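You operate a simulated robot arm through the tools that you are given. There is no shell and no other tool.

You are at the controls of a simulated robot arm. One attempt, no reset.

TASK
Find where the fitted pressure switch trips and set the trip dial to match.
Fine: type on SWITCH, pump till the lamp lights; then open the release, free the collar and stow the switch in the pieces tray.

Only the result counts: the job must be done as asked and must still hold three seconds after the hand-in. Knocking over, shifting, dropping, spilling or breaking anything else fails it.

THE ROBOT
A 7-joint arm with a two-finger parallel gripper, fixed in place. Base frame: the origin is at the foot of the arm, x ahead of it, y to its left, z up; the work surface is at about z = 0.8. Units: m, degrees, N and s.
Its first joint turns from -132.0 to 132.0 degrees. Payload 3.91 kg.
The tool frame sits at the grasp point between the pads (the TCP): z along the fingers, y along the line on which they close. The tips reach 0.03 m beyond it. Largest opening 0.11 m; finger width 0.02, thickness 0.01; the body of the gripper, 0.048 by 0.112 m, starts 0.055 m behind the TCP.
Orientation is told as [roll, pitch, yaw] about the base's x, y, z axes, in that order, counted from this pose: with the fingers straight down and closing along the base's y, the tool's x points along the base's -x, its y along +y and its z along -z.

THE INTERFACE
- The arm moves only by the tool arm_command. Its argument "targets" is a list of rows, each a list of 7 numbers: the closure, from 0 (fully open) to 1 (shut), then the shift along the base's x, y, z in m, then the turn, a rotation vector about the base's x, y, z in rad. In form: [[grip, x, y, z, wx, wy, wz], ...]. A call has 1 to 20 rows; each row shifts and turns the commanded pose from where the row before left it. Rows are played at 5 a second. More than 0.05 m and 8.6 degrees between two rows, or a gripper value outside its range, and nothing of the call is played. Where a pose cannot be reached the arm comes as near as it can. A force on the tool above 50 N (or 10 N above the force at the start of the call, whichever is more), or a blocked arm, ends the call early, and 0.2 s more pass. Each finger travels about 0.108 m/s and halts on what it meets, pressing with about 41 N; the grip force reading is that of the motor and also rises with nothing between the fingers. The clock runs only during rows and for 0.2 s after the last one: add rows that do not move to give the fingers time. It gives the time, the measured TCP pose, the force on the tool (base axes), the opening and the grip force at its end, in the units of the frame above (readings bear some noise), with the torque about the TCP (base axes, N m) and any sound that the robot's microphone picked up.
- Cameras (640 x 400 px; columns grow to the right, rows downward): "scene" is fixed at [0.2193, -0.6522, 1.404]; the picture's right is [0.31, -0.95, 0.00], its down [-0.61, -0.20, -0.76] and it looks along [0.73, 0.23, -0.65] (base axes); focal length 322 px, centre (320, 200). "wrist" rides on the gripper at [0.072, 0.017, -0.103] in the tool frame; the picture's right is [-0.23, 0.97, 0.00], its down [-0.76, -0.18, -0.62] and it looks along [-0.61, -0.14, 0.78] (tool axes); focal length 222 px, centre (320, 200). There is no depth. A picture from a camera that has moved, and an enlarged one, comes with that camera's place and axes in the base frame and with its lens.
- snapshot(camera): a new picture of that camera. The clock stands still meanwhile.
- zoom(camera, box): a new picture of the part [left, top, right, bottom] of that camera's present view, enlarged. The clock stands still meanwhile.
- close_job(): hands the job in; it is judged then, once.

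Nothing tells you positions but the pictures and the camera data. Unless the task says otherwise, let go and move clear before handing in.

The tools are called after "Request:" by a JSON object that holds its "op" and its "data". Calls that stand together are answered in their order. arm_command: Moves the arm, as the interface text tells. Its arguments: {"type":"object","properties":{"targets":{"type":"array","items":{"type":"array","items":{"type":"number"}}}},"required":["targets"]} The other tools are called the same way: snapshot (camera) takes a picture; zoom (camera, box) takes an enlarged picture of a part of a camera's view; close_job () hands the job in.

At the start:

```text
clock: 0.0
tool_pos: [0.6053, -0.3022, 1.1772]
tool_rot: [0.0, 0.0, 0.0]
force: [0.3, -0.2, -0.1]
torque: [0.02, -0.02, 0.0]
gripper_width: 0.1102
finger_force: 0.0
```

scene: 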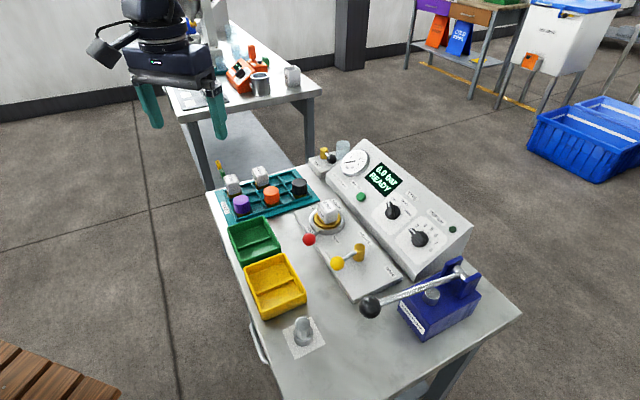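
wrist: 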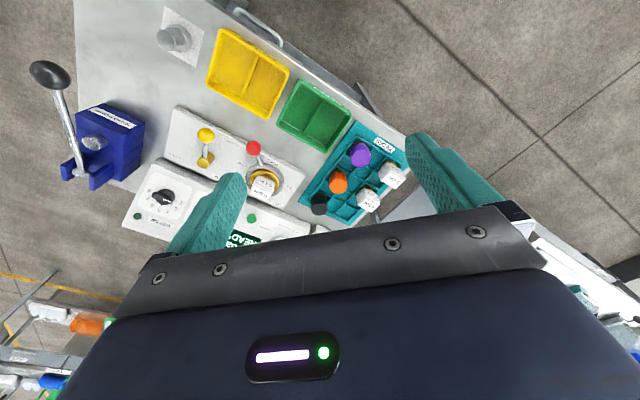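

I see a table with a pressure test bench: a console with display and dials, a fitted switch with a red-handled collar, a yellow release lever, a blue hand pump, and trays. I will zoom in first to read the labels.

Request:
{"op": "zoom", "data": {"camera": "scene", "box": [320, 130, 480, 280]}}

Request:
{"op": "zoom", "data": {"camera": "scene", "box": [210, 150, 350, 250]}}

Request:
{"op": "zoom", "data": {"camera": "scene", "box": [290, 190, 420, 300]}}

Request:
{"op": "zoom", "data": {"camera": "scene", "box": [350, 240, 500, 350]}}

Request:
{"op": "zoom", "data": {"camera": "scene", "box": [220, 210, 340, 360]}}

```text
2.67 times, centred on (400, 205) of scene
camera zoom: at [0.2193, -0.6522, 1.404], right [0.31, -0.95, 0.0], down [-0.61, -0.2, -0.76], along [0.73, 0.23, -0.65], focal length 857 px, centre (107, 187)
```

zoom: 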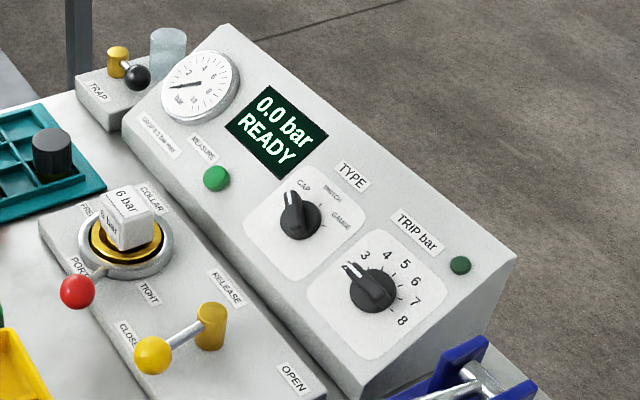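

```text
4.00 times, centred on (280, 200) of scene
camera zoom: at [0.2193, -0.6522, 1.404], right [0.31, -0.95, 0.0], down [-0.61, -0.2, -0.76], along [0.73, 0.23, -0.65], focal length 1286 px, centre (480, 200)
```

zoom: 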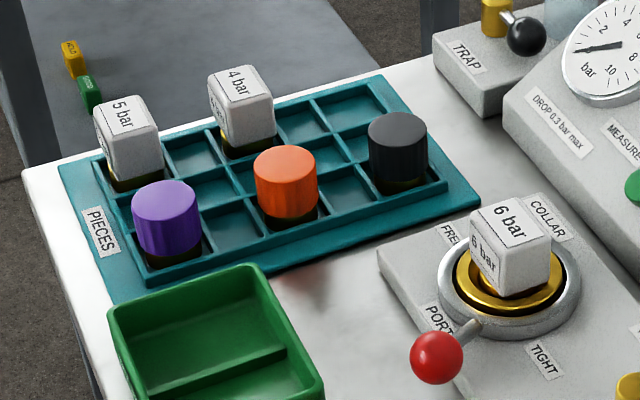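

```text
3.64 times, centred on (355, 245) of scene
camera zoom: at [0.2193, -0.6522, 1.404], right [0.31, -0.95, 0.0], down [-0.61, -0.2, -0.76], along [0.73, 0.23, -0.65], focal length 1169 px, centre (193, 36)
```

zoom: 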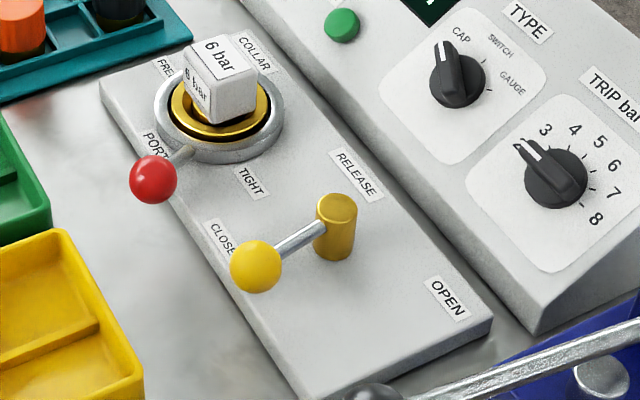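

```text
3.64 times, centred on (425, 295) of scene
camera zoom: at [0.2193, -0.6522, 1.404], right [0.31, -0.95, 0.0], down [-0.61, -0.2, -0.76], along [0.73, 0.23, -0.65], focal length 1169 px, centre (-62, -146)
```

zoom: 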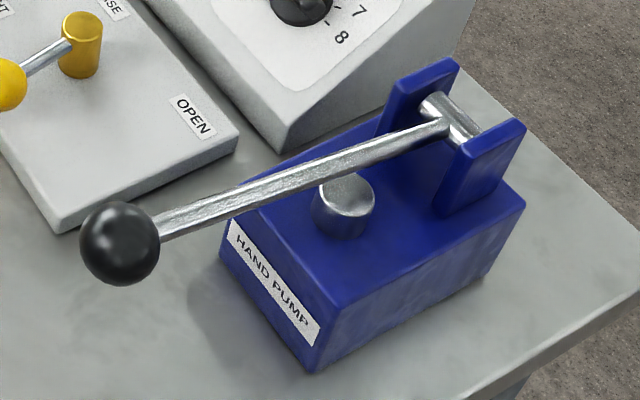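

```text
2.67 times, centred on (280, 285) of scene
camera zoom: at [0.2193, -0.6522, 1.404], right [0.31, -0.95, 0.0], down [-0.61, -0.2, -0.76], along [0.73, 0.23, -0.65], focal length 857 px, centre (427, -27)
```

zoom: 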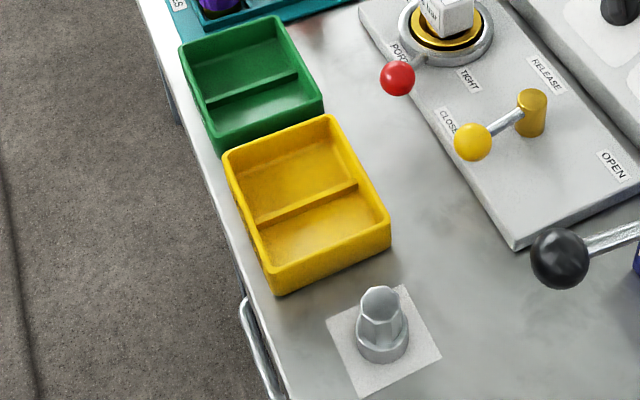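

The bench is turned about -46° about the base's vertical, with its front edge towards the robot. The type dial is on CAP, the trip dial is below 3, and the fitted "6 bar" switch sits at about (0.78, -0.49). I'll turn the gripper to square up with the bench and look with the wrist camera.

Request:
{"op": "arm_command", "data": {"targets": [[0, -0.002, -0.028, 0, 0, 0, -0.134], [0, -0.002, -0.028, 0, 0, 0, -0.134], [0, -0.002, -0.028, 0, 0, 0, -0.134], [0, -0.002, -0.028, 0, 0, 0, -0.134], [0, -0.002, -0.028, 0, 0, 0, -0.134], [0, -0.002, -0.028, 0, 0, 0, -0.134], [0, 0, 0, 0, 0, 0, 0]]}}

Request:
{"op": "snapshot", "data": {"camera": "wrist"}}

Request:
{"op": "snapshot", "data": {"camera": "scene"}}

```text
clock: 1.6
tool_pos: [0.5927, -0.4703, 1.1772]
tool_rot: [0.0, -0.1, -46.1]
force: [-0.2, 0.7, -0.6]
torque: [-0.02, -0.04, -0.03]
gripper_width: 0.1099
finger_force: 0.0
```

```text
taken
camera wrist: at [0.5558, -0.4075, 1.279], right [0.86, 0.51, 0.0], down [0.4, -0.67, 0.62], along [0.32, -0.54, -0.78], focal length 222 px, centre (320, 200)
```

wrist: 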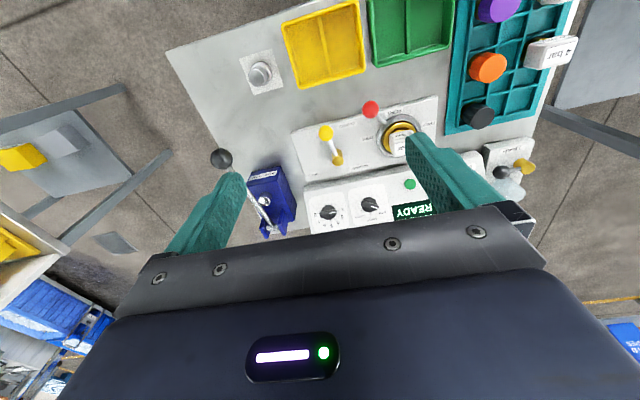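

```text
taken
```

scene: 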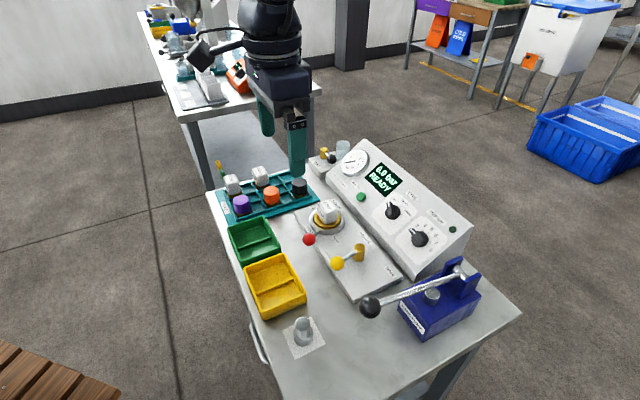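

The wrist view now shows the whole bench from above. I'll zoom in to locate each item precisely and compare both cameras.

Request:
{"op": "zoom", "data": {"camera": "wrist", "box": [290, 80, 450, 240]}}

Request:
{"op": "zoom", "data": {"camera": "wrist", "box": [190, 130, 350, 250]}}

Request:
{"op": "zoom", "data": {"camera": "wrist", "box": [430, 0, 590, 140]}}

Request:
{"op": "zoom", "data": {"camera": "scene", "box": [380, 190, 470, 260]}}

Request:
{"op": "zoom", "data": {"camera": "scene", "box": [295, 185, 385, 255]}}

```text
2.50 times, centred on (370, 160) of wrist
camera zoom: at [0.5558, -0.4075, 1.279], right [0.86, 0.51, 0.0], down [0.4, -0.67, 0.62], along [0.32, -0.54, -0.78], focal length 555 px, centre (195, 300)
```

zoom: 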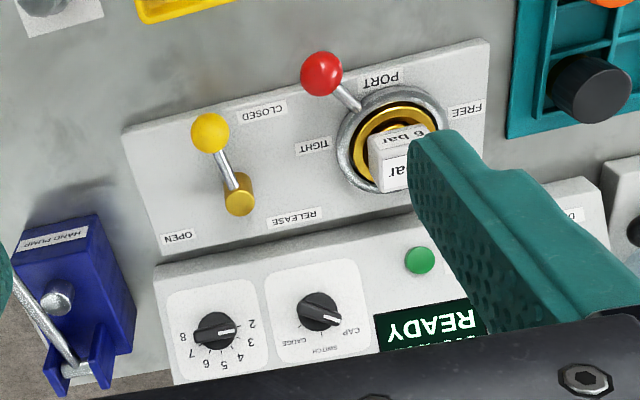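

```text
3.33 times, centred on (270, 190) of wrist
camera zoom: at [0.5558, -0.4075, 1.279], right [0.86, 0.51, 0.0], down [0.4, -0.67, 0.62], along [0.32, -0.54, -0.78], focal length 740 px, centre (487, 233)
```

zoom: 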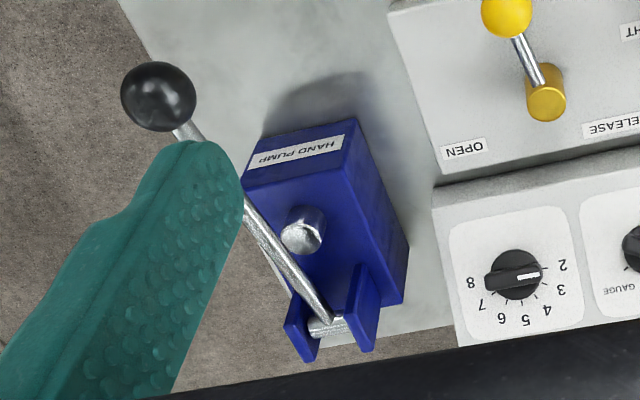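

```text
2.86 times, centred on (510, 70) of wrist
camera zoom: at [0.5558, -0.4075, 1.279], right [0.86, 0.51, 0.0], down [0.4, -0.67, 0.62], along [0.32, -0.54, -0.78], focal length 635 px, centre (-223, 571)
```

zoom: 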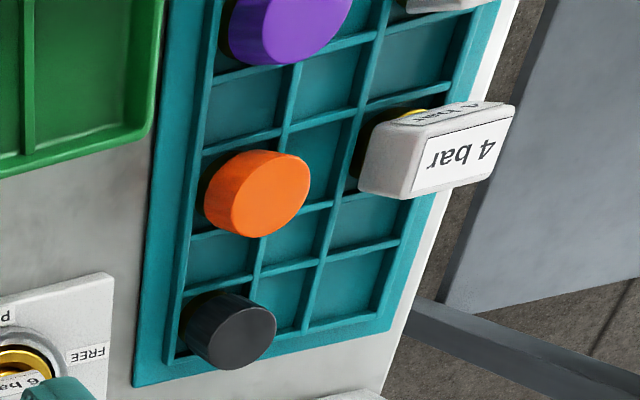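

```text
5.71 times, centred on (425, 225) of scene
camera zoom: at [0.2193, -0.6522, 1.404], right [0.31, -0.95, 0.0], down [-0.61, -0.2, -0.76], along [0.73, 0.23, -0.65], focal length 1837 px, centre (-280, 57)
```

zoom: 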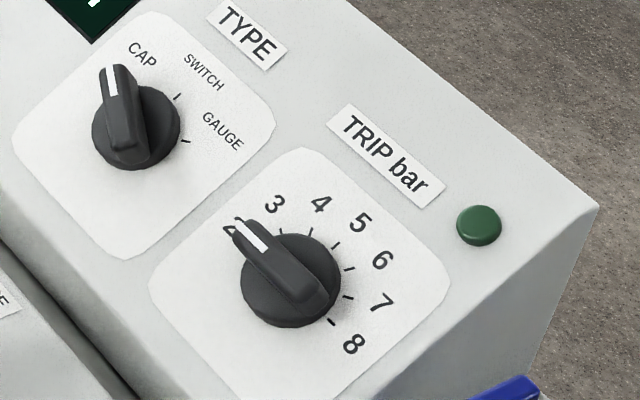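

```text
5.71 times, centred on (340, 220) of scene
camera zoom: at [0.2193, -0.6522, 1.404], right [0.31, -0.95, 0.0], down [-0.61, -0.2, -0.76], along [0.73, 0.23, -0.65], focal length 1837 px, centre (206, 86)
```

zoom: 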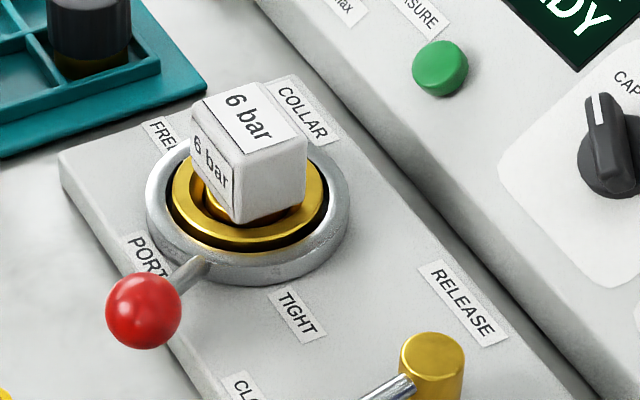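

Triangulating from both cameras gives these positions in a bench frame yawed -46°: type knob (1.04, 0.15, 0.87), trip knob (1.04, 0.05, 0.87), collar (0.90, 0.23, 0.82) and pump ball (0.81, -0.08, 0.95). I'll move forward over the console for a better look at the face tilt and the lamp.

Request:
{"op": "arm_command", "data": {"targets": [[0, 0.0278, -0.0288, 0, 0, 0, 0], [0, 0.0278, -0.0288, 0, 0, 0, 0], [0, 0.0278, -0.0288, 0, 0, 0, 0], [0, 0, 0, 0, 0, 0, 0]]}}

Request:
{"op": "snapshot", "data": {"camera": "wrist"}}

Request:
{"op": "zoom", "data": {"camera": "wrist", "box": [220, 60, 420, 200]}}

Request:
{"op": "zoom", "data": {"camera": "wrist", "box": [400, 0, 600, 140]}}

```text
clock: 2.6
tool_pos: [0.6758, -0.5574, 1.1765]
tool_rot: [0.0, 0.0, -46.1]
force: [0.0, -0.3, 0.1]
torque: [-0.03, 0.03, 0.02]
gripper_width: 0.1102
finger_force: 0.0
```

```text
taken
camera wrist: at [0.6385, -0.4945, 1.279], right [0.86, 0.51, 0.0], down [0.4, -0.67, 0.62], along [0.32, -0.54, -0.78], focal length 222 px, centre (320, 200)
```

wrist: 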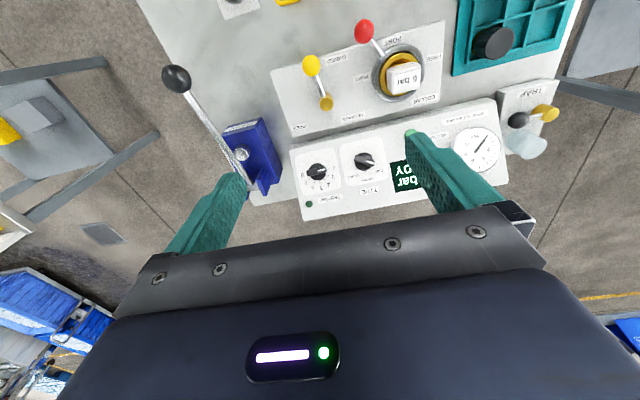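

```text
2.86 times, centred on (320, 130) of wrist
camera zoom: at [0.6385, -0.4945, 1.279], right [0.86, 0.51, 0.0], down [0.4, -0.67, 0.62], along [0.32, -0.54, -0.78], focal length 635 px, centre (320, 400)
```

zoom: 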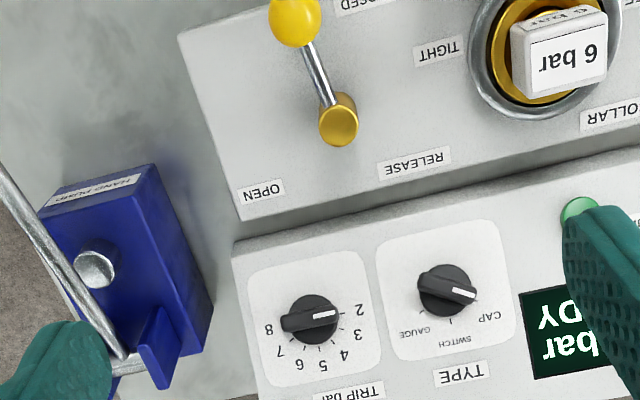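

```text
2.86 times, centred on (500, 70) of wrist
camera zoom: at [0.6385, -0.4945, 1.279], right [0.86, 0.51, 0.0], down [0.4, -0.67, 0.62], along [0.32, -0.54, -0.78], focal length 635 px, centre (-194, 571)
```

zoom: 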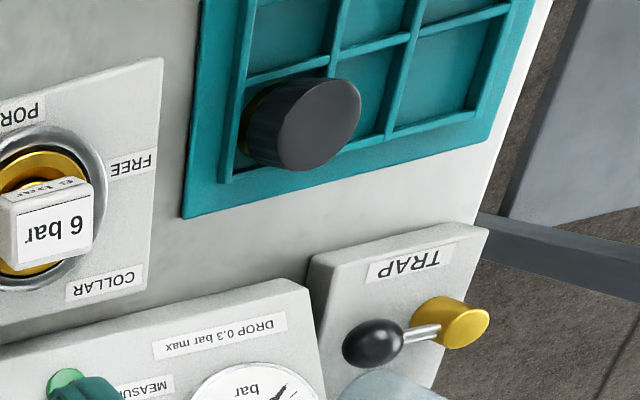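

The console face tilts about 30° towards the robot. The knobs are roughly 40 mm discs with a bar pointer. CAP is about 60° anticlockwise of SWITCH (straight up the face), and the trip scale runs 2 to 8 at about 30° per bar. I'll tilt the tool square to the face, turn it to straddle the TYPE bar, and hover.

Request:
{"op": "arm_command", "data": {"targets": [[0.2, 0.00974, -0.00372, -0.01746, -0.0942, -0.0909, 0], [0.3, 0.00974, -0.00372, -0.01746, -0.0942, -0.0909, 0], [0.4, 0.00974, -0.00372, -0.01746, -0.0942, -0.0909, 0], [0.45, 0.00974, -0.00372, -0.01746, -0.0942, -0.0909, 0], [0.45, 0.00974, -0.00372, -0.01746, -0.0455, 0.0471, 0.1134], [0.45, 0.00974, -0.00372, -0.01746, -0.0455, 0.0471, 0.1134], [0.45, 0.00974, -0.00372, -0.01746, -0.0455, 0.0471, 0.1134], [0.45, 0.00974, -0.00372, -0.01746, -0.0455, 0.0471, 0.1134], [0.45, 0.00974, -0.00372, -0.01746, -0.0455, 0.0471, 0.1134], [0.45, 0.00974, -0.00372, -0.01746, -0.0455, 0.0471, 0.1134], [0.45, 0.00974, -0.00372, -0.01746, -0.0455, 0.0471, 0.1134], [0.45, 0.00974, -0.00372, -0.01746, -0.0455, 0.0471, 0.1134], [0.45, 0, 0, 0, 0, 0, 0]]}}

Request:
{"op": "snapshot", "data": {"camera": "wrist"}}

Request:
{"op": "snapshot", "data": {"camera": "scene"}}

```text
clock: 5.4
tool_pos: [0.7938, -0.6004, 0.9681]
tool_rot: [-26.6, -14.6, 17.5]
force: [-0.6, 0.4, 0.5]
torque: [-0.02, 0.02, 0.02]
gripper_width: 0.0602
finger_force: 0.0
```

```text
taken
camera wrist: at [0.6885, -0.5712, 1.0296], right [0.05, 0.93, -0.37], down [0.52, 0.29, 0.81], along [0.86, -0.23, -0.46], focal length 222 px, centre (320, 200)
```

wrist: 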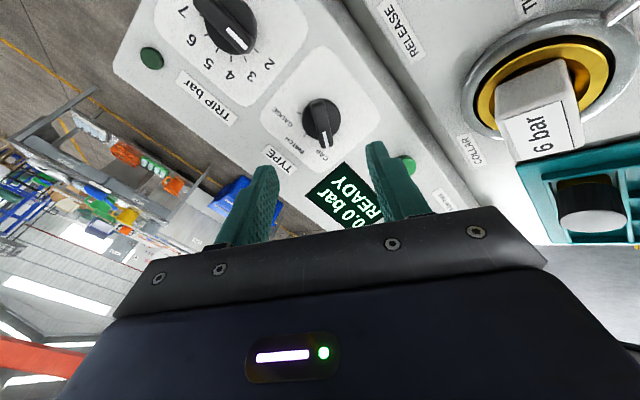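

```text
taken
```

scene: 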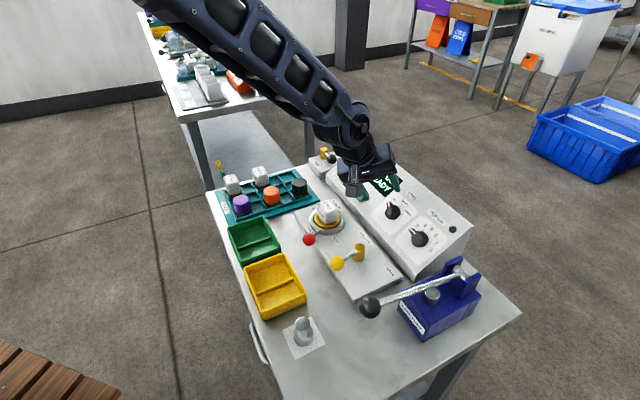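

The tool now hovers square to the face over the TYPE knob. I'll zoom in to refine the knob's centre and bar angle before descending.

Request:
{"op": "zoom", "data": {"camera": "wrist", "box": [240, 40, 420, 200]}}

Request:
{"op": "zoom", "data": {"camera": "scene", "box": [330, 150, 450, 250]}}

```text
2.50 times, centred on (330, 120) of wrist
camera zoom: at [0.6885, -0.5712, 1.0296], right [0.05, 0.93, -0.37], down [0.52, 0.29, 0.81], along [0.86, -0.23, -0.46], focal length 555 px, centre (295, 400)
```

zoom: 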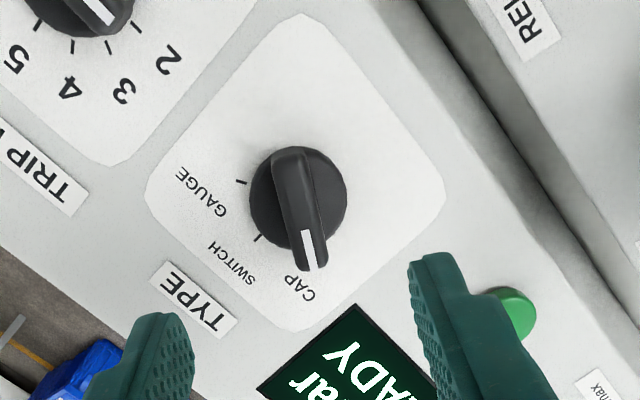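

```text
4.00 times, centred on (390, 200) of scene
camera zoom: at [0.2193, -0.6522, 1.404], right [0.31, -0.95, 0.0], down [-0.61, -0.2, -0.76], along [0.73, 0.23, -0.65], focal length 1286 px, centre (40, 200)
```

zoom: 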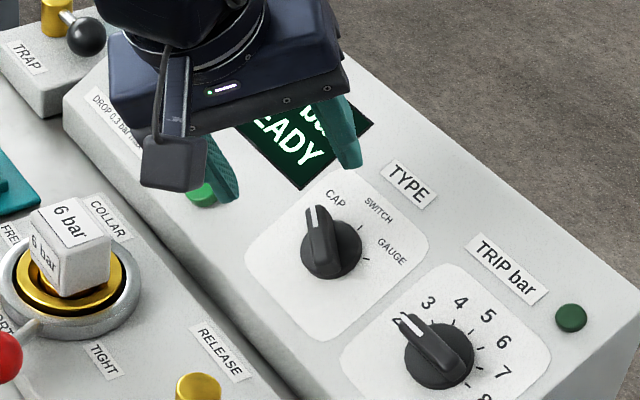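

The knob lies on the tool axis to within about 2 mm and the bar lines up with the fingers. I'll descend along the face normal.

Request:
{"op": "arm_command", "data": {"targets": [[0.45, 0.00695, -0.0072, -0.0173, 0, 0, 0], [0.45, 0.00695, -0.0072, -0.0173, 0, 0, 0], [0.45, 0.00695, -0.0072, -0.0173, 0, 0, 0], [0.45, 0.00556, -0.00576, -0.01384, 0, 0, 0], [0.45, 0, 0, 0, 0, 0, 0]]}}

Request:
{"op": "snapshot", "data": {"camera": "wrist"}}

Request:
{"op": "zoom", "data": {"camera": "scene", "box": [340, 160, 440, 240]}}

```text
clock: 6.6
tool_pos: [0.8191, -0.6278, 0.9011]
tool_rot: [-26.7, -14.5, 17.6]
force: [-0.6, 0.1, 0.1]
torque: [0.0, 0.01, -0.01]
gripper_width: 0.0606
finger_force: 0.0
```

```text
taken
camera wrist: at [0.715, -0.5983, 0.964], right [0.05, 0.93, -0.37], down [0.52, 0.29, 0.81], along [0.86, -0.23, -0.46], focal length 222 px, centre (320, 200)
```

wrist: 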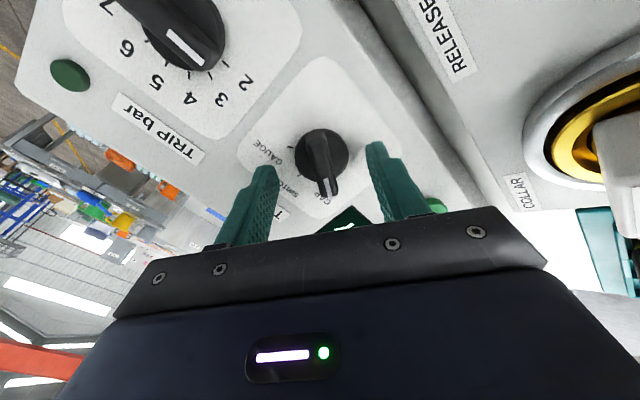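

```text
5.00 times, centred on (390, 200) of scene
camera zoom: at [0.2193, -0.6522, 1.404], right [0.31, -0.95, 0.0], down [-0.61, -0.2, -0.76], along [0.73, 0.23, -0.65], focal length 1608 px, centre (-30, 200)
```

zoom: 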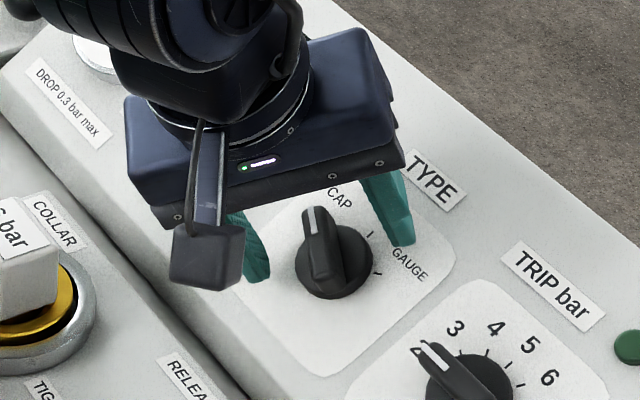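

The fingers straddle the knob. I'll go 5 mm deeper and close on the bar.

Request:
{"op": "arm_command", "data": {"targets": [[0.45, 0.00174, -0.0018, -0.00433, 0, 0, 0], [0.6, 0, 0, 0, 0, 0, 0], [0.75, 0, 0, 0, 0, 0, 0], [0.9, 0, 0, 0, 0, 0, 0], [1, 0, 0, 0, 0, 0, 0], [1, 0, 0, 0, 0, 0, 0]]}}

Request:
{"op": "snapshot", "data": {"camera": "wrist"}}

Request:
{"op": "zoom", "data": {"camera": "scene", "box": [340, 160, 440, 240]}}

```text
clock: 8.0
tool_pos: [0.8209, -0.6281, 0.8954]
tool_rot: [-26.5, -14.4, 17.5]
force: [-10.2, 23.6, -7.8]
torque: [0.74, 0.18, 0.2]
gripper_width: 0.0378
finger_force: 44.8
```

```text
taken
camera wrist: at [0.7164, -0.5992, 0.9592], right [0.05, 0.93, -0.36], down [0.52, 0.29, 0.81], along [0.85, -0.23, -0.47], focal length 222 px, centre (320, 200)
```

wrist: 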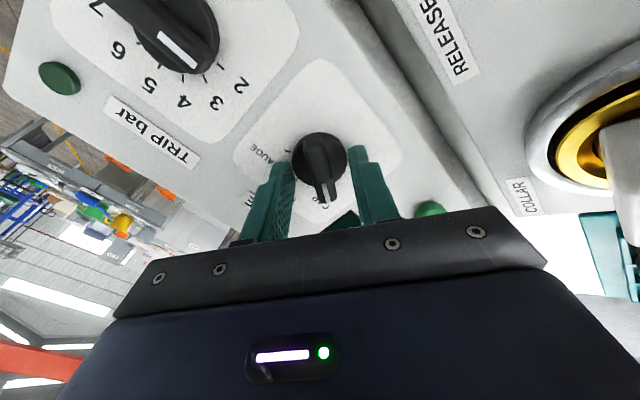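

```text
5.00 times, centred on (390, 200) of scene
camera zoom: at [0.2193, -0.6522, 1.404], right [0.31, -0.95, 0.0], down [-0.61, -0.2, -0.76], along [0.73, 0.23, -0.65], focal length 1608 px, centre (-30, 200)
```

zoom: 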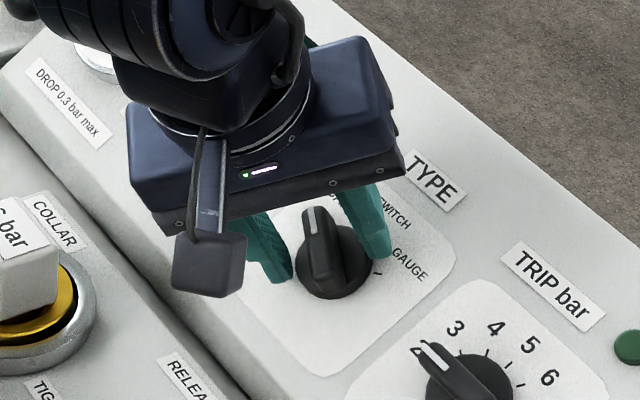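

The fingers hold the knob's disc (38 mm wide) about 2 mm off centre, judging by the side force. I'll recentre by 2 mm and turn about the face normal by -60° towards SWITCH.

Request:
{"op": "arm_command", "data": {"targets": [[1, -0.0003, 0.0018, -0.0009, 0, 0, 0], [1, 0, 0, 0, 0.0455, -0.0471, -0.1134], [1, 0, 0, 0, 0.0455, -0.0471, -0.1134], [1, 0, 0, 0, 0.0455, -0.0471, -0.1134], [1, 0, 0, 0, 0.0455, -0.0471, -0.1134], [1, 0, 0, 0, 0, 0, 0]]}}

Request:
{"op": "snapshot", "data": {"camera": "wrist"}}

Request:
{"op": "zoom", "data": {"camera": "scene", "box": [340, 160, 440, 240]}}

```text
clock: 9.4
tool_pos: [0.821, -0.629, 0.8964]
tool_rot: [-16.1, -25.8, -12.5]
force: [6.3, -3.9, -0.4]
torque: [-0.42, -0.45, 0.02]
gripper_width: 0.0375
finger_force: 44.2
```

```text
taken
camera wrist: at [0.7276, -0.5633, 0.9489], right [0.52, 0.84, -0.14], down [0.39, -0.08, 0.92], along [0.76, -0.53, -0.38], focal length 222 px, centre (320, 200)
```

wrist: 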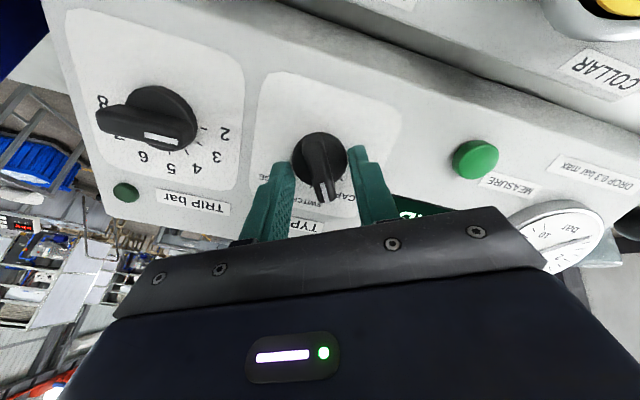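

```text
5.00 times, centred on (390, 200) of scene
camera zoom: at [0.2193, -0.6522, 1.404], right [0.31, -0.95, 0.0], down [-0.61, -0.2, -0.76], along [0.73, 0.23, -0.65], focal length 1608 px, centre (-30, 200)
```

zoom: 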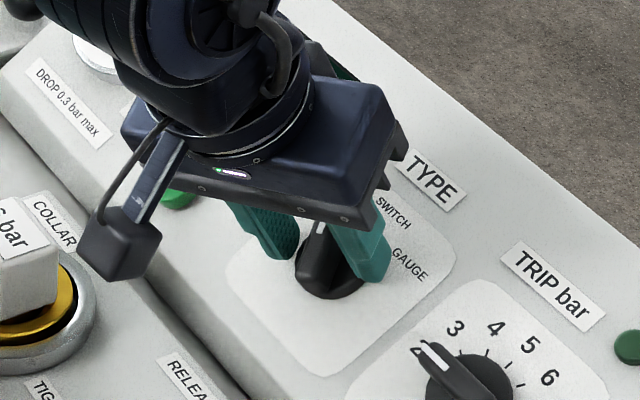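

The knob turns with the gripper. I'll zoom in to see how far SWITCH still is.

Request:
{"op": "zoom", "data": {"camera": "wrist", "box": [240, 60, 420, 220]}}

```text
2.50 times, centred on (330, 140) of wrist
camera zoom: at [0.7276, -0.5633, 0.9489], right [0.52, 0.84, -0.14], down [0.39, -0.08, 0.92], along [0.76, -0.53, -0.38], focal length 555 px, centre (295, 350)
```

zoom: 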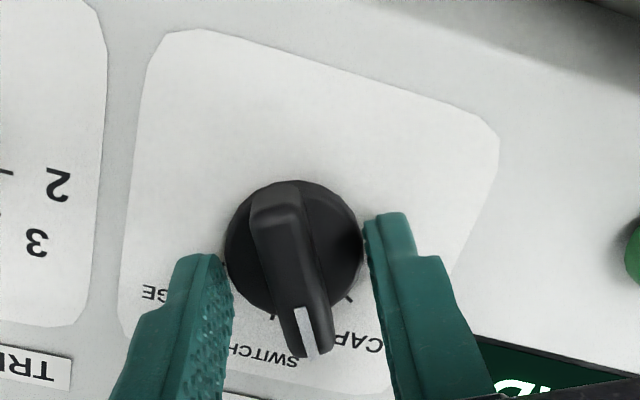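

The bar is midway between the CAP and SWITCH ticks. I'll turn another 22.5° and check.

Request:
{"op": "arm_command", "data": {"targets": [[1, 0, 0, 0, 0.0455, -0.0471, -0.1134], [1, 0, 0, 0, 0.0455, -0.0471, -0.1134], [1, 0, 0, 0, 0.0455, -0.0471, -0.1134], [1, 0, 0, 0, 0, 0, 0]]}}

Request:
{"op": "zoom", "data": {"camera": "wrist", "box": [240, 60, 420, 220]}}

Request:
{"op": "zoom", "data": {"camera": "scene", "box": [340, 130, 440, 240]}}

```text
clock: 10.4
tool_pos: [0.8211, -0.6286, 0.8973]
tool_rot: [-4.4, -29.8, -37.7]
force: [5.5, -11.2, 9.3]
torque: [-0.33, 0.0, -0.21]
gripper_width: 0.0378
finger_force: 45.2
```

```text
2.50 times, centred on (330, 140) of wrist
camera zoom: at [0.7465, -0.5416, 0.9477], right [0.78, 0.63, 0.05], down [0.19, -0.31, 0.93], along [0.6, -0.71, -0.37], focal length 555 px, centre (295, 350)
```

zoom: 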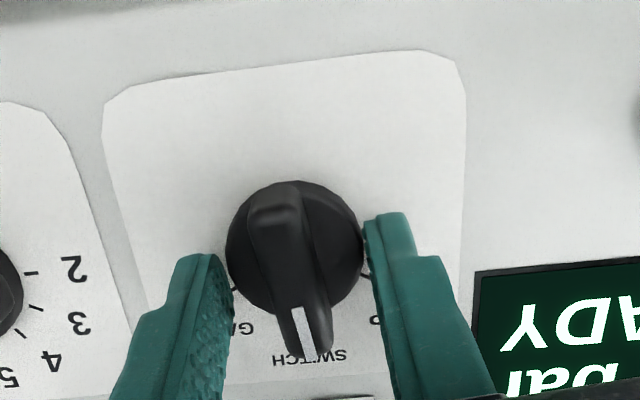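

```text
3.64 times, centred on (390, 185) of scene
camera zoom: at [0.2193, -0.6522, 1.404], right [0.31, -0.95, 0.0], down [-0.61, -0.2, -0.76], along [0.73, 0.23, -0.65], focal length 1169 px, centre (66, 254)
```

zoom: 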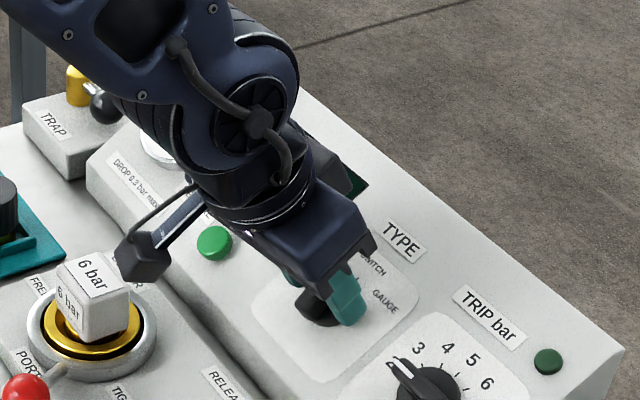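

The spacing looks like 60° per position, so I'll turn the last 7.5°.

Request:
{"op": "arm_command", "data": {"targets": [[1, 0, 0, 0, 0.0455, -0.0471, -0.1134], [1, 0, 0, 0, 0, 0, 0]]}}

Request:
{"op": "zoom", "data": {"camera": "wrist", "box": [240, 60, 420, 220]}}

```text
clock: 11.0
tool_pos: [0.8207, -0.6291, 0.8977]
tool_rot: [0.1, -30.1, -46.2]
force: [6.6, -12.9, 11.6]
torque: [-0.21, -0.1, -0.04]
gripper_width: 0.0375
finger_force: 44.4
```

```text
2.50 times, centred on (330, 140) of wrist
camera zoom: at [0.7543, -0.536, 0.9483], right [0.84, 0.53, 0.11], down [0.11, -0.37, 0.92], along [0.53, -0.76, -0.37], focal length 555 px, centre (295, 350)
```

zoom: 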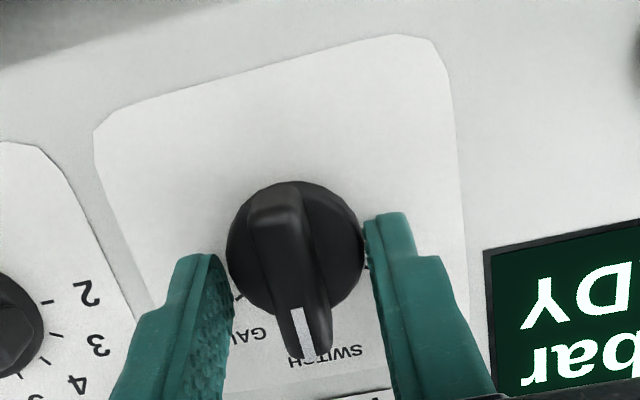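

Now I'll open, back off along the face normal and check where the knob points.

Request:
{"op": "arm_command", "data": {"targets": [[0.45, 0, 0, 0, 0, 0, 0], [0.45, 0, 0, 0, 0, 0, 0], [0.45, -0.0139, 0.0144, 0.0346, 0, 0, 0], [0.45, -0.0139, 0.0144, 0.0346, 0, 0, 0], [0.45, -0.0139, 0.0144, 0.0346, 0, 0, 0], [0.45, 0, 0, 0, 0, 0, 0]]}}

Request:
{"op": "snapshot", "data": {"camera": "wrist"}}

Request:
{"op": "zoom", "data": {"camera": "wrist", "box": [240, 40, 420, 180]}}

Request:
{"op": "zoom", "data": {"camera": "scene", "box": [340, 140, 480, 260]}}

```text
clock: 12.4
tool_pos: [0.7765, -0.5841, 0.9992]
tool_rot: [0.0, -30.1, -46.0]
force: [0.2, 0.2, -0.2]
torque: [-0.02, -0.04, 0.03]
gripper_width: 0.0604
finger_force: 0.0
```

```text
taken
camera wrist: at [0.7117, -0.4908, 1.0511], right [0.84, 0.53, 0.11], down [0.11, -0.37, 0.92], along [0.53, -0.76, -0.37], focal length 222 px, centre (320, 200)
```

wrist: 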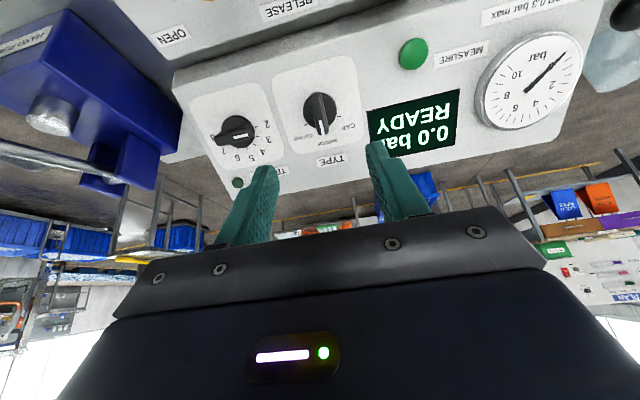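

```text
2.86 times, centred on (330, 110) of wrist
camera zoom: at [0.7117, -0.4908, 1.0511], right [0.84, 0.53, 0.11], down [0.11, -0.37, 0.92], along [0.53, -0.76, -0.37], focal length 635 px, centre (291, 457)
```

zoom: 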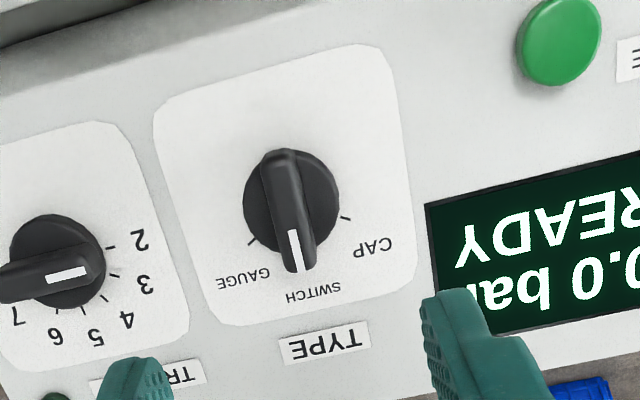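

```text
3.33 times, centred on (410, 200) of scene
camera zoom: at [0.2193, -0.6522, 1.404], right [0.31, -0.95, 0.0], down [-0.61, -0.2, -0.76], along [0.73, 0.23, -0.65], focal length 1072 px, centre (20, 200)
```

zoom: 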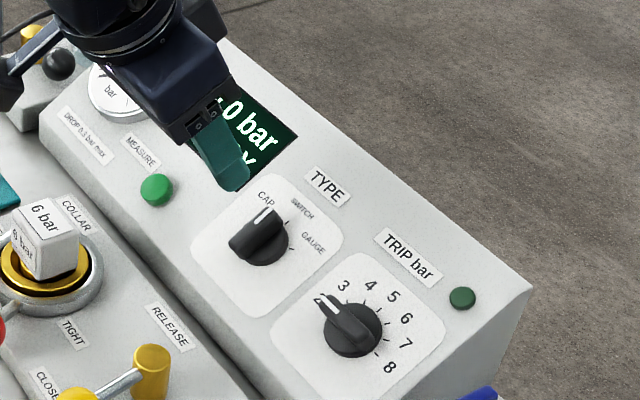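

Request:
{"op": "zoom", "data": {"camera": "scene", "box": [370, 190, 420, 230]}}

Request:
{"op": "zoom", "data": {"camera": "wrist", "box": [280, 70, 370, 140]}}

```text
10.00 times, centred on (395, 210) of scene
camera zoom: at [0.2193, -0.6522, 1.404], right [0.31, -0.95, 0.0], down [-0.61, -0.2, -0.76], along [0.73, 0.23, -0.65], focal length 3215 px, centre (-430, 100)
```

zoom: 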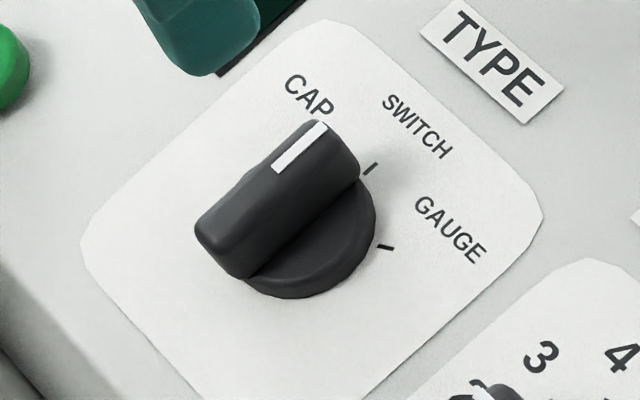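

```text
5.71 times, centred on (325, 105) of wrist
camera zoom: at [0.7117, -0.4908, 1.0511], right [0.84, 0.53, 0.11], down [0.11, -0.37, 0.92], along [0.53, -0.76, -0.37], focal length 1269 px, centre (291, 743)
```

zoom: 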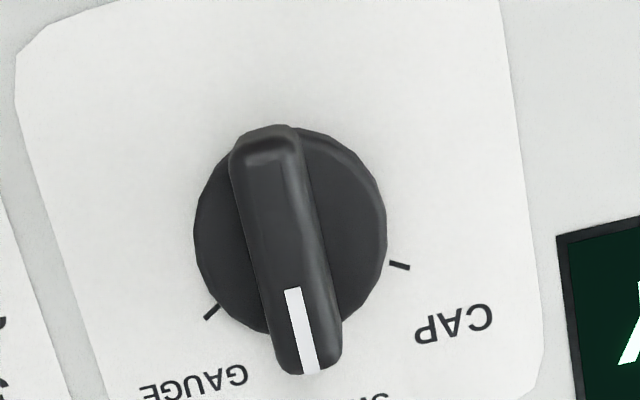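

The TYPE bar now points straight up between the CAP and GAUGE ticks, so it is on SWITCH. Next I'll rise, level the tool and move above the black pump ball at about (0.506, -0.641, 0.951).

Request:
{"op": "arm_command", "data": {"targets": [[0.4, 0, 0, 0.03, 0.0942, 0.0909, 0], [0.4, 0, 0, 0.04, 0.0942, 0.0909, 0], [0.4, 0, 0, 0.04, 0.0942, 0.0909, 0], [0.4, -0.0386, -0.0081, 0.01, 0.0942, 0.0909, 0], [0.4, -0.0386, -0.0081, 0, 0, 0, 0], [0.4, -0.0386, -0.0081, 0, 0, 0, 0], [0.4, -0.0386, -0.0081, 0, 0, 0, 0], [0.4, -0.0386, -0.0081, 0, 0, 0, 0], [0.4, -0.0386, -0.0081, 0, 0, 0, 0], [0.4, -0.0386, -0.0081, 0, 0, 0, 0], [0.4, 0, 0, 0, 0, 0, 0]]}}

Request:
{"op": "snapshot", "data": {"camera": "wrist"}}

Request:
{"op": "snapshot", "data": {"camera": "scene"}}

```text
clock: 14.8
tool_pos: [0.5095, -0.6431, 1.119]
tool_rot: [0.0, 0.0, -46.0]
force: [0.3, 0.4, -0.8]
torque: [0.02, -0.02, 0.0]
gripper_width: 0.0661
finger_force: 0.0
```

```text
taken
camera wrist: at [0.4716, -0.5803, 1.2208], right [0.86, 0.51, 0.0], down [0.4, -0.67, 0.62], along [0.32, -0.54, -0.78], focal length 222 px, centre (320, 200)
```

wrist: 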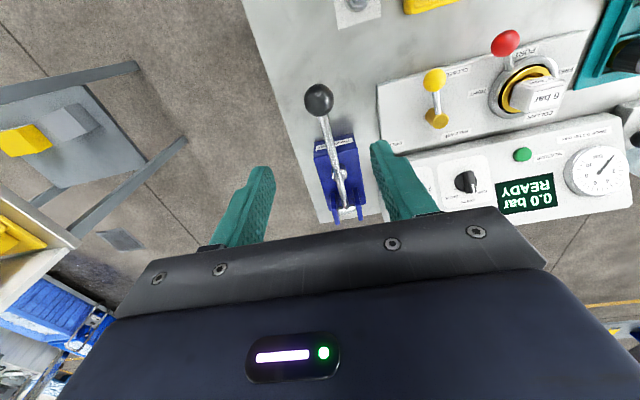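

```text
taken
```

scene: 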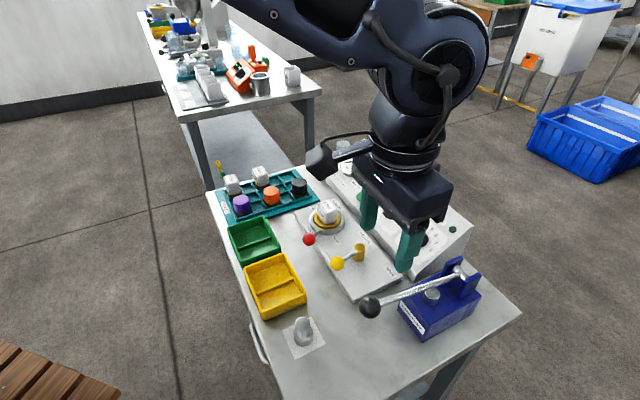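

The pump ball lies right below the tool. I'll descend around it and grip it.

Request:
{"op": "arm_command", "data": {"targets": [[0.4, -0.0038, 0.004, -0.042, 0, 0, 0], [0.4, 0, 0, -0.042, 0, 0, 0], [0.4, 0, 0, -0.042, 0, 0, 0], [0.4, 0, 0, -0.042, 0, 0, 0], [0.4, 0, 0, 0, 0, 0, 0]]}}

Request:
{"op": "snapshot", "data": {"camera": "wrist"}}

Request:
{"op": "zoom", "data": {"camera": "scene", "box": [320, 200, 520, 350]}}

```text
clock: 16.0
tool_pos: [0.5041, -0.6381, 0.9511]
tool_rot: [0.0, -0.1, -46.1]
force: [0.4, -0.2, -0.6]
torque: [0.01, 0.0, -0.02]
gripper_width: 0.0659
finger_force: 0.0
```

```text
taken
camera wrist: at [0.4677, -0.5754, 1.0522], right [0.86, 0.51, 0.0], down [0.4, -0.67, 0.62], along [0.32, -0.54, -0.78], focal length 222 px, centre (320, 200)
```

wrist: 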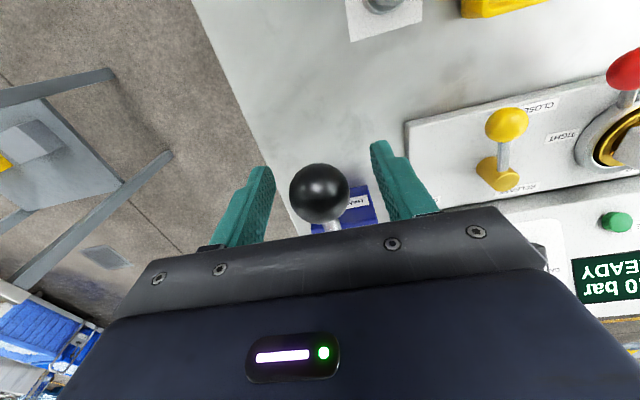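

```text
2.67 times, centred on (420, 275) of scene
camera zoom: at [0.2193, -0.6522, 1.404], right [0.31, -0.95, 0.0], down [-0.61, -0.2, -0.76], along [0.73, 0.23, -0.65], focal length 857 px, centre (53, 0)
```

zoom: 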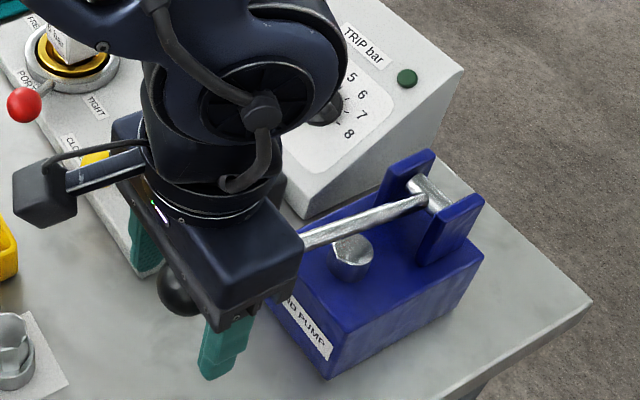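

The ball sits at the grasp point. I'll close on it, then try lifting a little to find out whether the handle is at the top of its stroke.

Request:
{"op": "arm_command", "data": {"targets": [[0.6, 0, 0, 0, 0, 0, 0], [0.8, 0, 0, 0, 0, 0, 0], [1, 0, 0, 0, 0, 0, 0], [1, 0, 0, 0, 0, 0, 0]]}}

Request:
{"op": "arm_command", "data": {"targets": [[1, 0.0014, -0.0015, 0.009, 0, 0, 0], [1, 0.0014, -0.0015, 0.009, 0, 0, 0], [1, 0, 0, 0, 0, 0, 0]]}}

```text
clock: 17.0
tool_pos: [0.505, -0.6389, 0.9511]
tool_rot: [0.0, 0.0, -46.1]
force: [-5.5, -6.1, -2.8]
torque: [0.0, 0.02, -0.03]
gripper_width: 0.0341
finger_force: 45.1
```

```text
clock: 17.8
tool_pos: [0.5077, -0.6413, 0.9698]
tool_rot: [-0.1, 0.1, -46.0]
force: [-19.6, 1.7, -33.1]
torque: [0.1, 0.25, 0.04]
gripper_width: 0.0341
finger_force: 44.7
```

Request:
{"op": "snapshot", "data": {"camera": "wrist"}}

Request:
{"op": "zoom", "data": {"camera": "scene", "box": [320, 200, 520, 350]}}

```text
taken
camera wrist: at [0.4702, -0.5788, 1.0707], right [0.86, 0.51, 0.0], down [0.4, -0.67, 0.62], along [0.32, -0.53, -0.78], focal length 222 px, centre (320, 200)
```

wrist: 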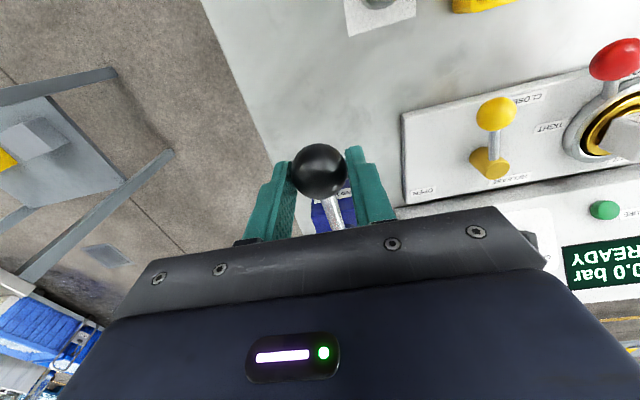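

```text
2.67 times, centred on (420, 275) of scene
camera zoom: at [0.2193, -0.6522, 1.404], right [0.31, -0.95, 0.0], down [-0.61, -0.2, -0.76], along [0.73, 0.23, -0.65], focal length 857 px, centre (53, 0)
```

zoom: 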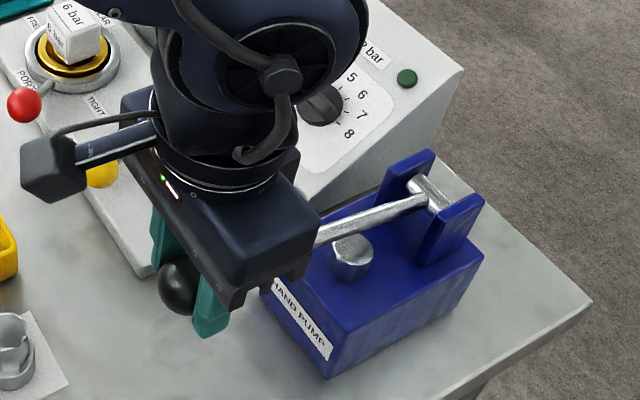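

The ball stayed put while the pads slid up it, so the handle is already at the top of its stroke. I'll open, return to the ball centre, regrip and press the handle down along its arc.

Request:
{"op": "arm_command", "data": {"targets": [[0.6, 0, 0, 0, 0, 0, 0], [0.6, -0.0028, 0.003, -0.018, 0, 0, 0], [0.6, 0, 0, 0, 0, 0, 0], [0.8, 0, 0, 0, 0, 0, 0], [1, 0, 0, 0, 0, 0, 0], [1, 0, 0, 0, 0, 0, 0]]}}

Request:
{"op": "arm_command", "data": {"targets": [[1, -0.0013, 0.0014, -0.0139, 0, 0, 0], [1, -0.0006, 0.0006, -0.0139, 0, 0, 0], [1, 0, 0, 0, 0, 0, 0]]}}

Request:
{"op": "snapshot", "data": {"camera": "wrist"}}

Request:
{"op": "zoom", "data": {"camera": "scene", "box": [320, 200, 520, 350]}}

```text
clock: 19.2
tool_pos: [0.5051, -0.6392, 0.952]
tool_rot: [0.0, 0.0, -46.1]
force: [-5.4, -12.1, 2.4]
torque: [-0.32, -0.26, -0.05]
gripper_width: 0.0341
finger_force: 44.9
```

```text
clock: 20.0
tool_pos: [0.5025, -0.6351, 0.9229]
tool_rot: [0.0, -0.1, -46.1]
force: [-15.8, -8.3, 6.2]
torque: [-0.33, -0.35, -0.02]
gripper_width: 0.0341
finger_force: 44.0
```

```text
taken
camera wrist: at [0.4647, -0.5732, 1.0251], right [0.86, 0.51, 0.0], down [0.4, -0.67, 0.62], along [0.32, -0.54, -0.78], focal length 222 px, centre (320, 200)
```

wrist: 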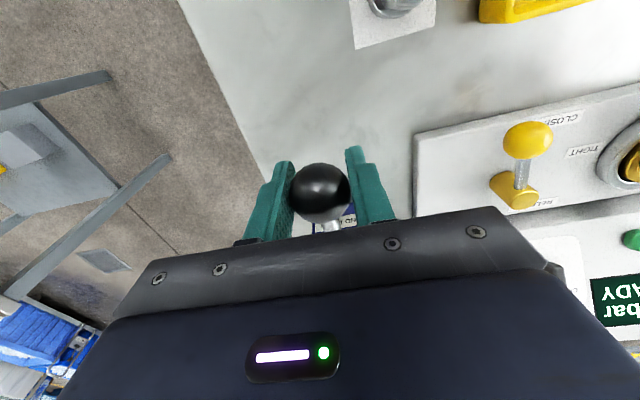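

```text
2.67 times, centred on (420, 275) of scene
camera zoom: at [0.2193, -0.6522, 1.404], right [0.31, -0.95, 0.0], down [-0.61, -0.2, -0.76], along [0.73, 0.23, -0.65], focal length 857 px, centre (53, 0)
```

zoom: 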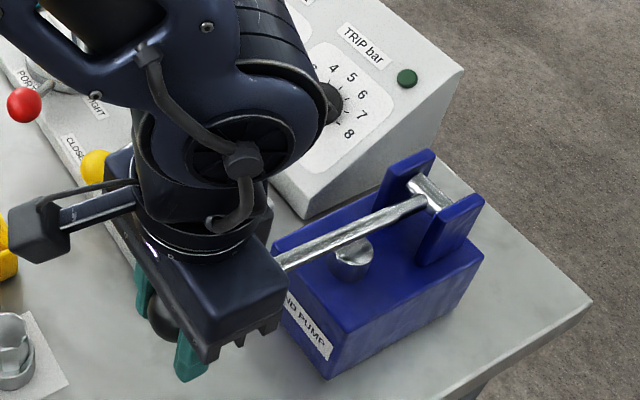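

The handle goes down easily. I'll keep pushing and watch the force.

Request:
{"op": "arm_command", "data": {"targets": [[1, -0.0007, -0.0007, -0.014, 0, 0, 0], [1, 0.0003, -0.0003, -0.014, 0, 0, 0], [1, 0.0007, -0.0007, -0.009, 0, 0, 0], [1, 0.0009, -0.0009, -0.009, 0, 0, 0], [1, 0, 0, 0, 0, 0, 0]]}}

Request:
{"op": "snapshot", "data": {"camera": "wrist"}}

Request:
{"op": "zoom", "data": {"camera": "scene", "box": [320, 130, 520, 350]}}

```text
clock: 21.2
tool_pos: [0.5039, -0.6371, 0.8798]
tool_rot: [0.0, -0.1, -46.0]
force: [-14.5, 6.0, 33.6]
torque: [-0.03, -0.05, 0.02]
gripper_width: 0.0341
finger_force: 45.2
```

```text
taken
camera wrist: at [0.4663, -0.575, 0.9812], right [0.86, 0.51, 0.0], down [0.4, -0.67, 0.62], along [0.32, -0.54, -0.78], focal length 222 px, centre (320, 200)
```

wrist: 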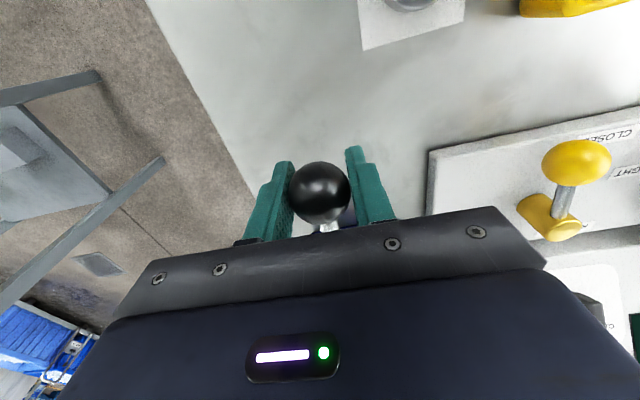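

```text
1.82 times, centred on (420, 240) of scene
camera zoom: at [0.2193, -0.6522, 1.404], right [0.31, -0.95, 0.0], down [-0.61, -0.2, -0.76], along [0.73, 0.23, -0.65], focal length 585 px, centre (138, 127)
```

zoom: 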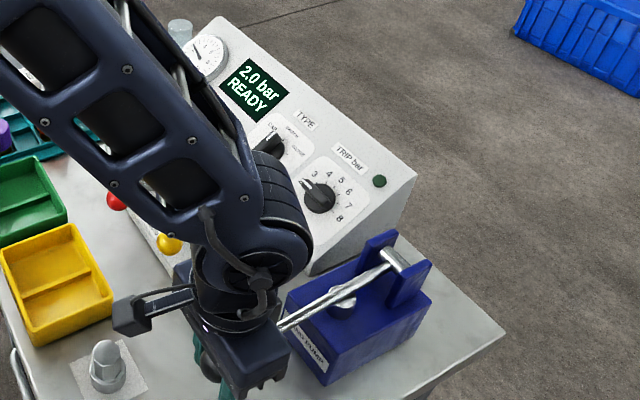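

The display reads 2.0 bar after one stroke. I'll wait a moment to see whether the pressure holds (collar tight, release closed).

Request:
{"op": "arm_command", "data": {"targets": [[1, 0, 0, 0, 0, 0, 0], [1, 0, 0, 0, 0, 0, 0], [1, 0, 0, 0, 0, 0, 0], [1, 0, 0, 0, 0, 0, 0], [1, 0, 0, 0, 0, 0, 0]]}}

Request:
{"op": "zoom", "data": {"camera": "scene", "box": [340, 140, 460, 250]}}

```text
clock: 22.4
tool_pos: [0.5038, -0.6373, 0.8787]
tool_rot: [0.0, -0.2, -46.0]
force: [-3.4, 1.9, 36.2]
torque: [-0.08, -0.06, 0.0]
gripper_width: 0.034
finger_force: 44.6
```

```text
3.64 times, centred on (400, 195) of scene
camera zoom: at [0.2193, -0.6522, 1.404], right [0.31, -0.95, 0.0], down [-0.61, -0.2, -0.76], along [0.73, 0.23, -0.65], focal length 1169 px, centre (29, 218)
```

zoom: 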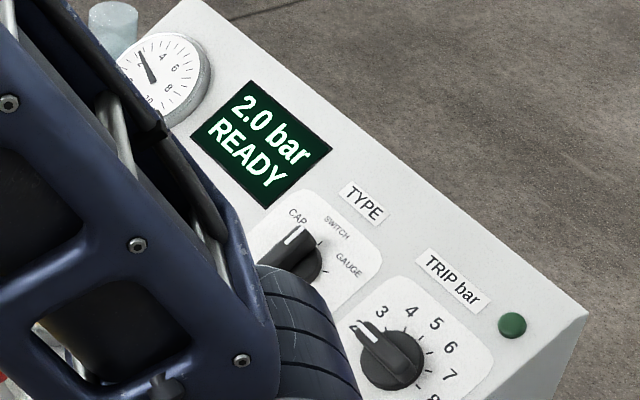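

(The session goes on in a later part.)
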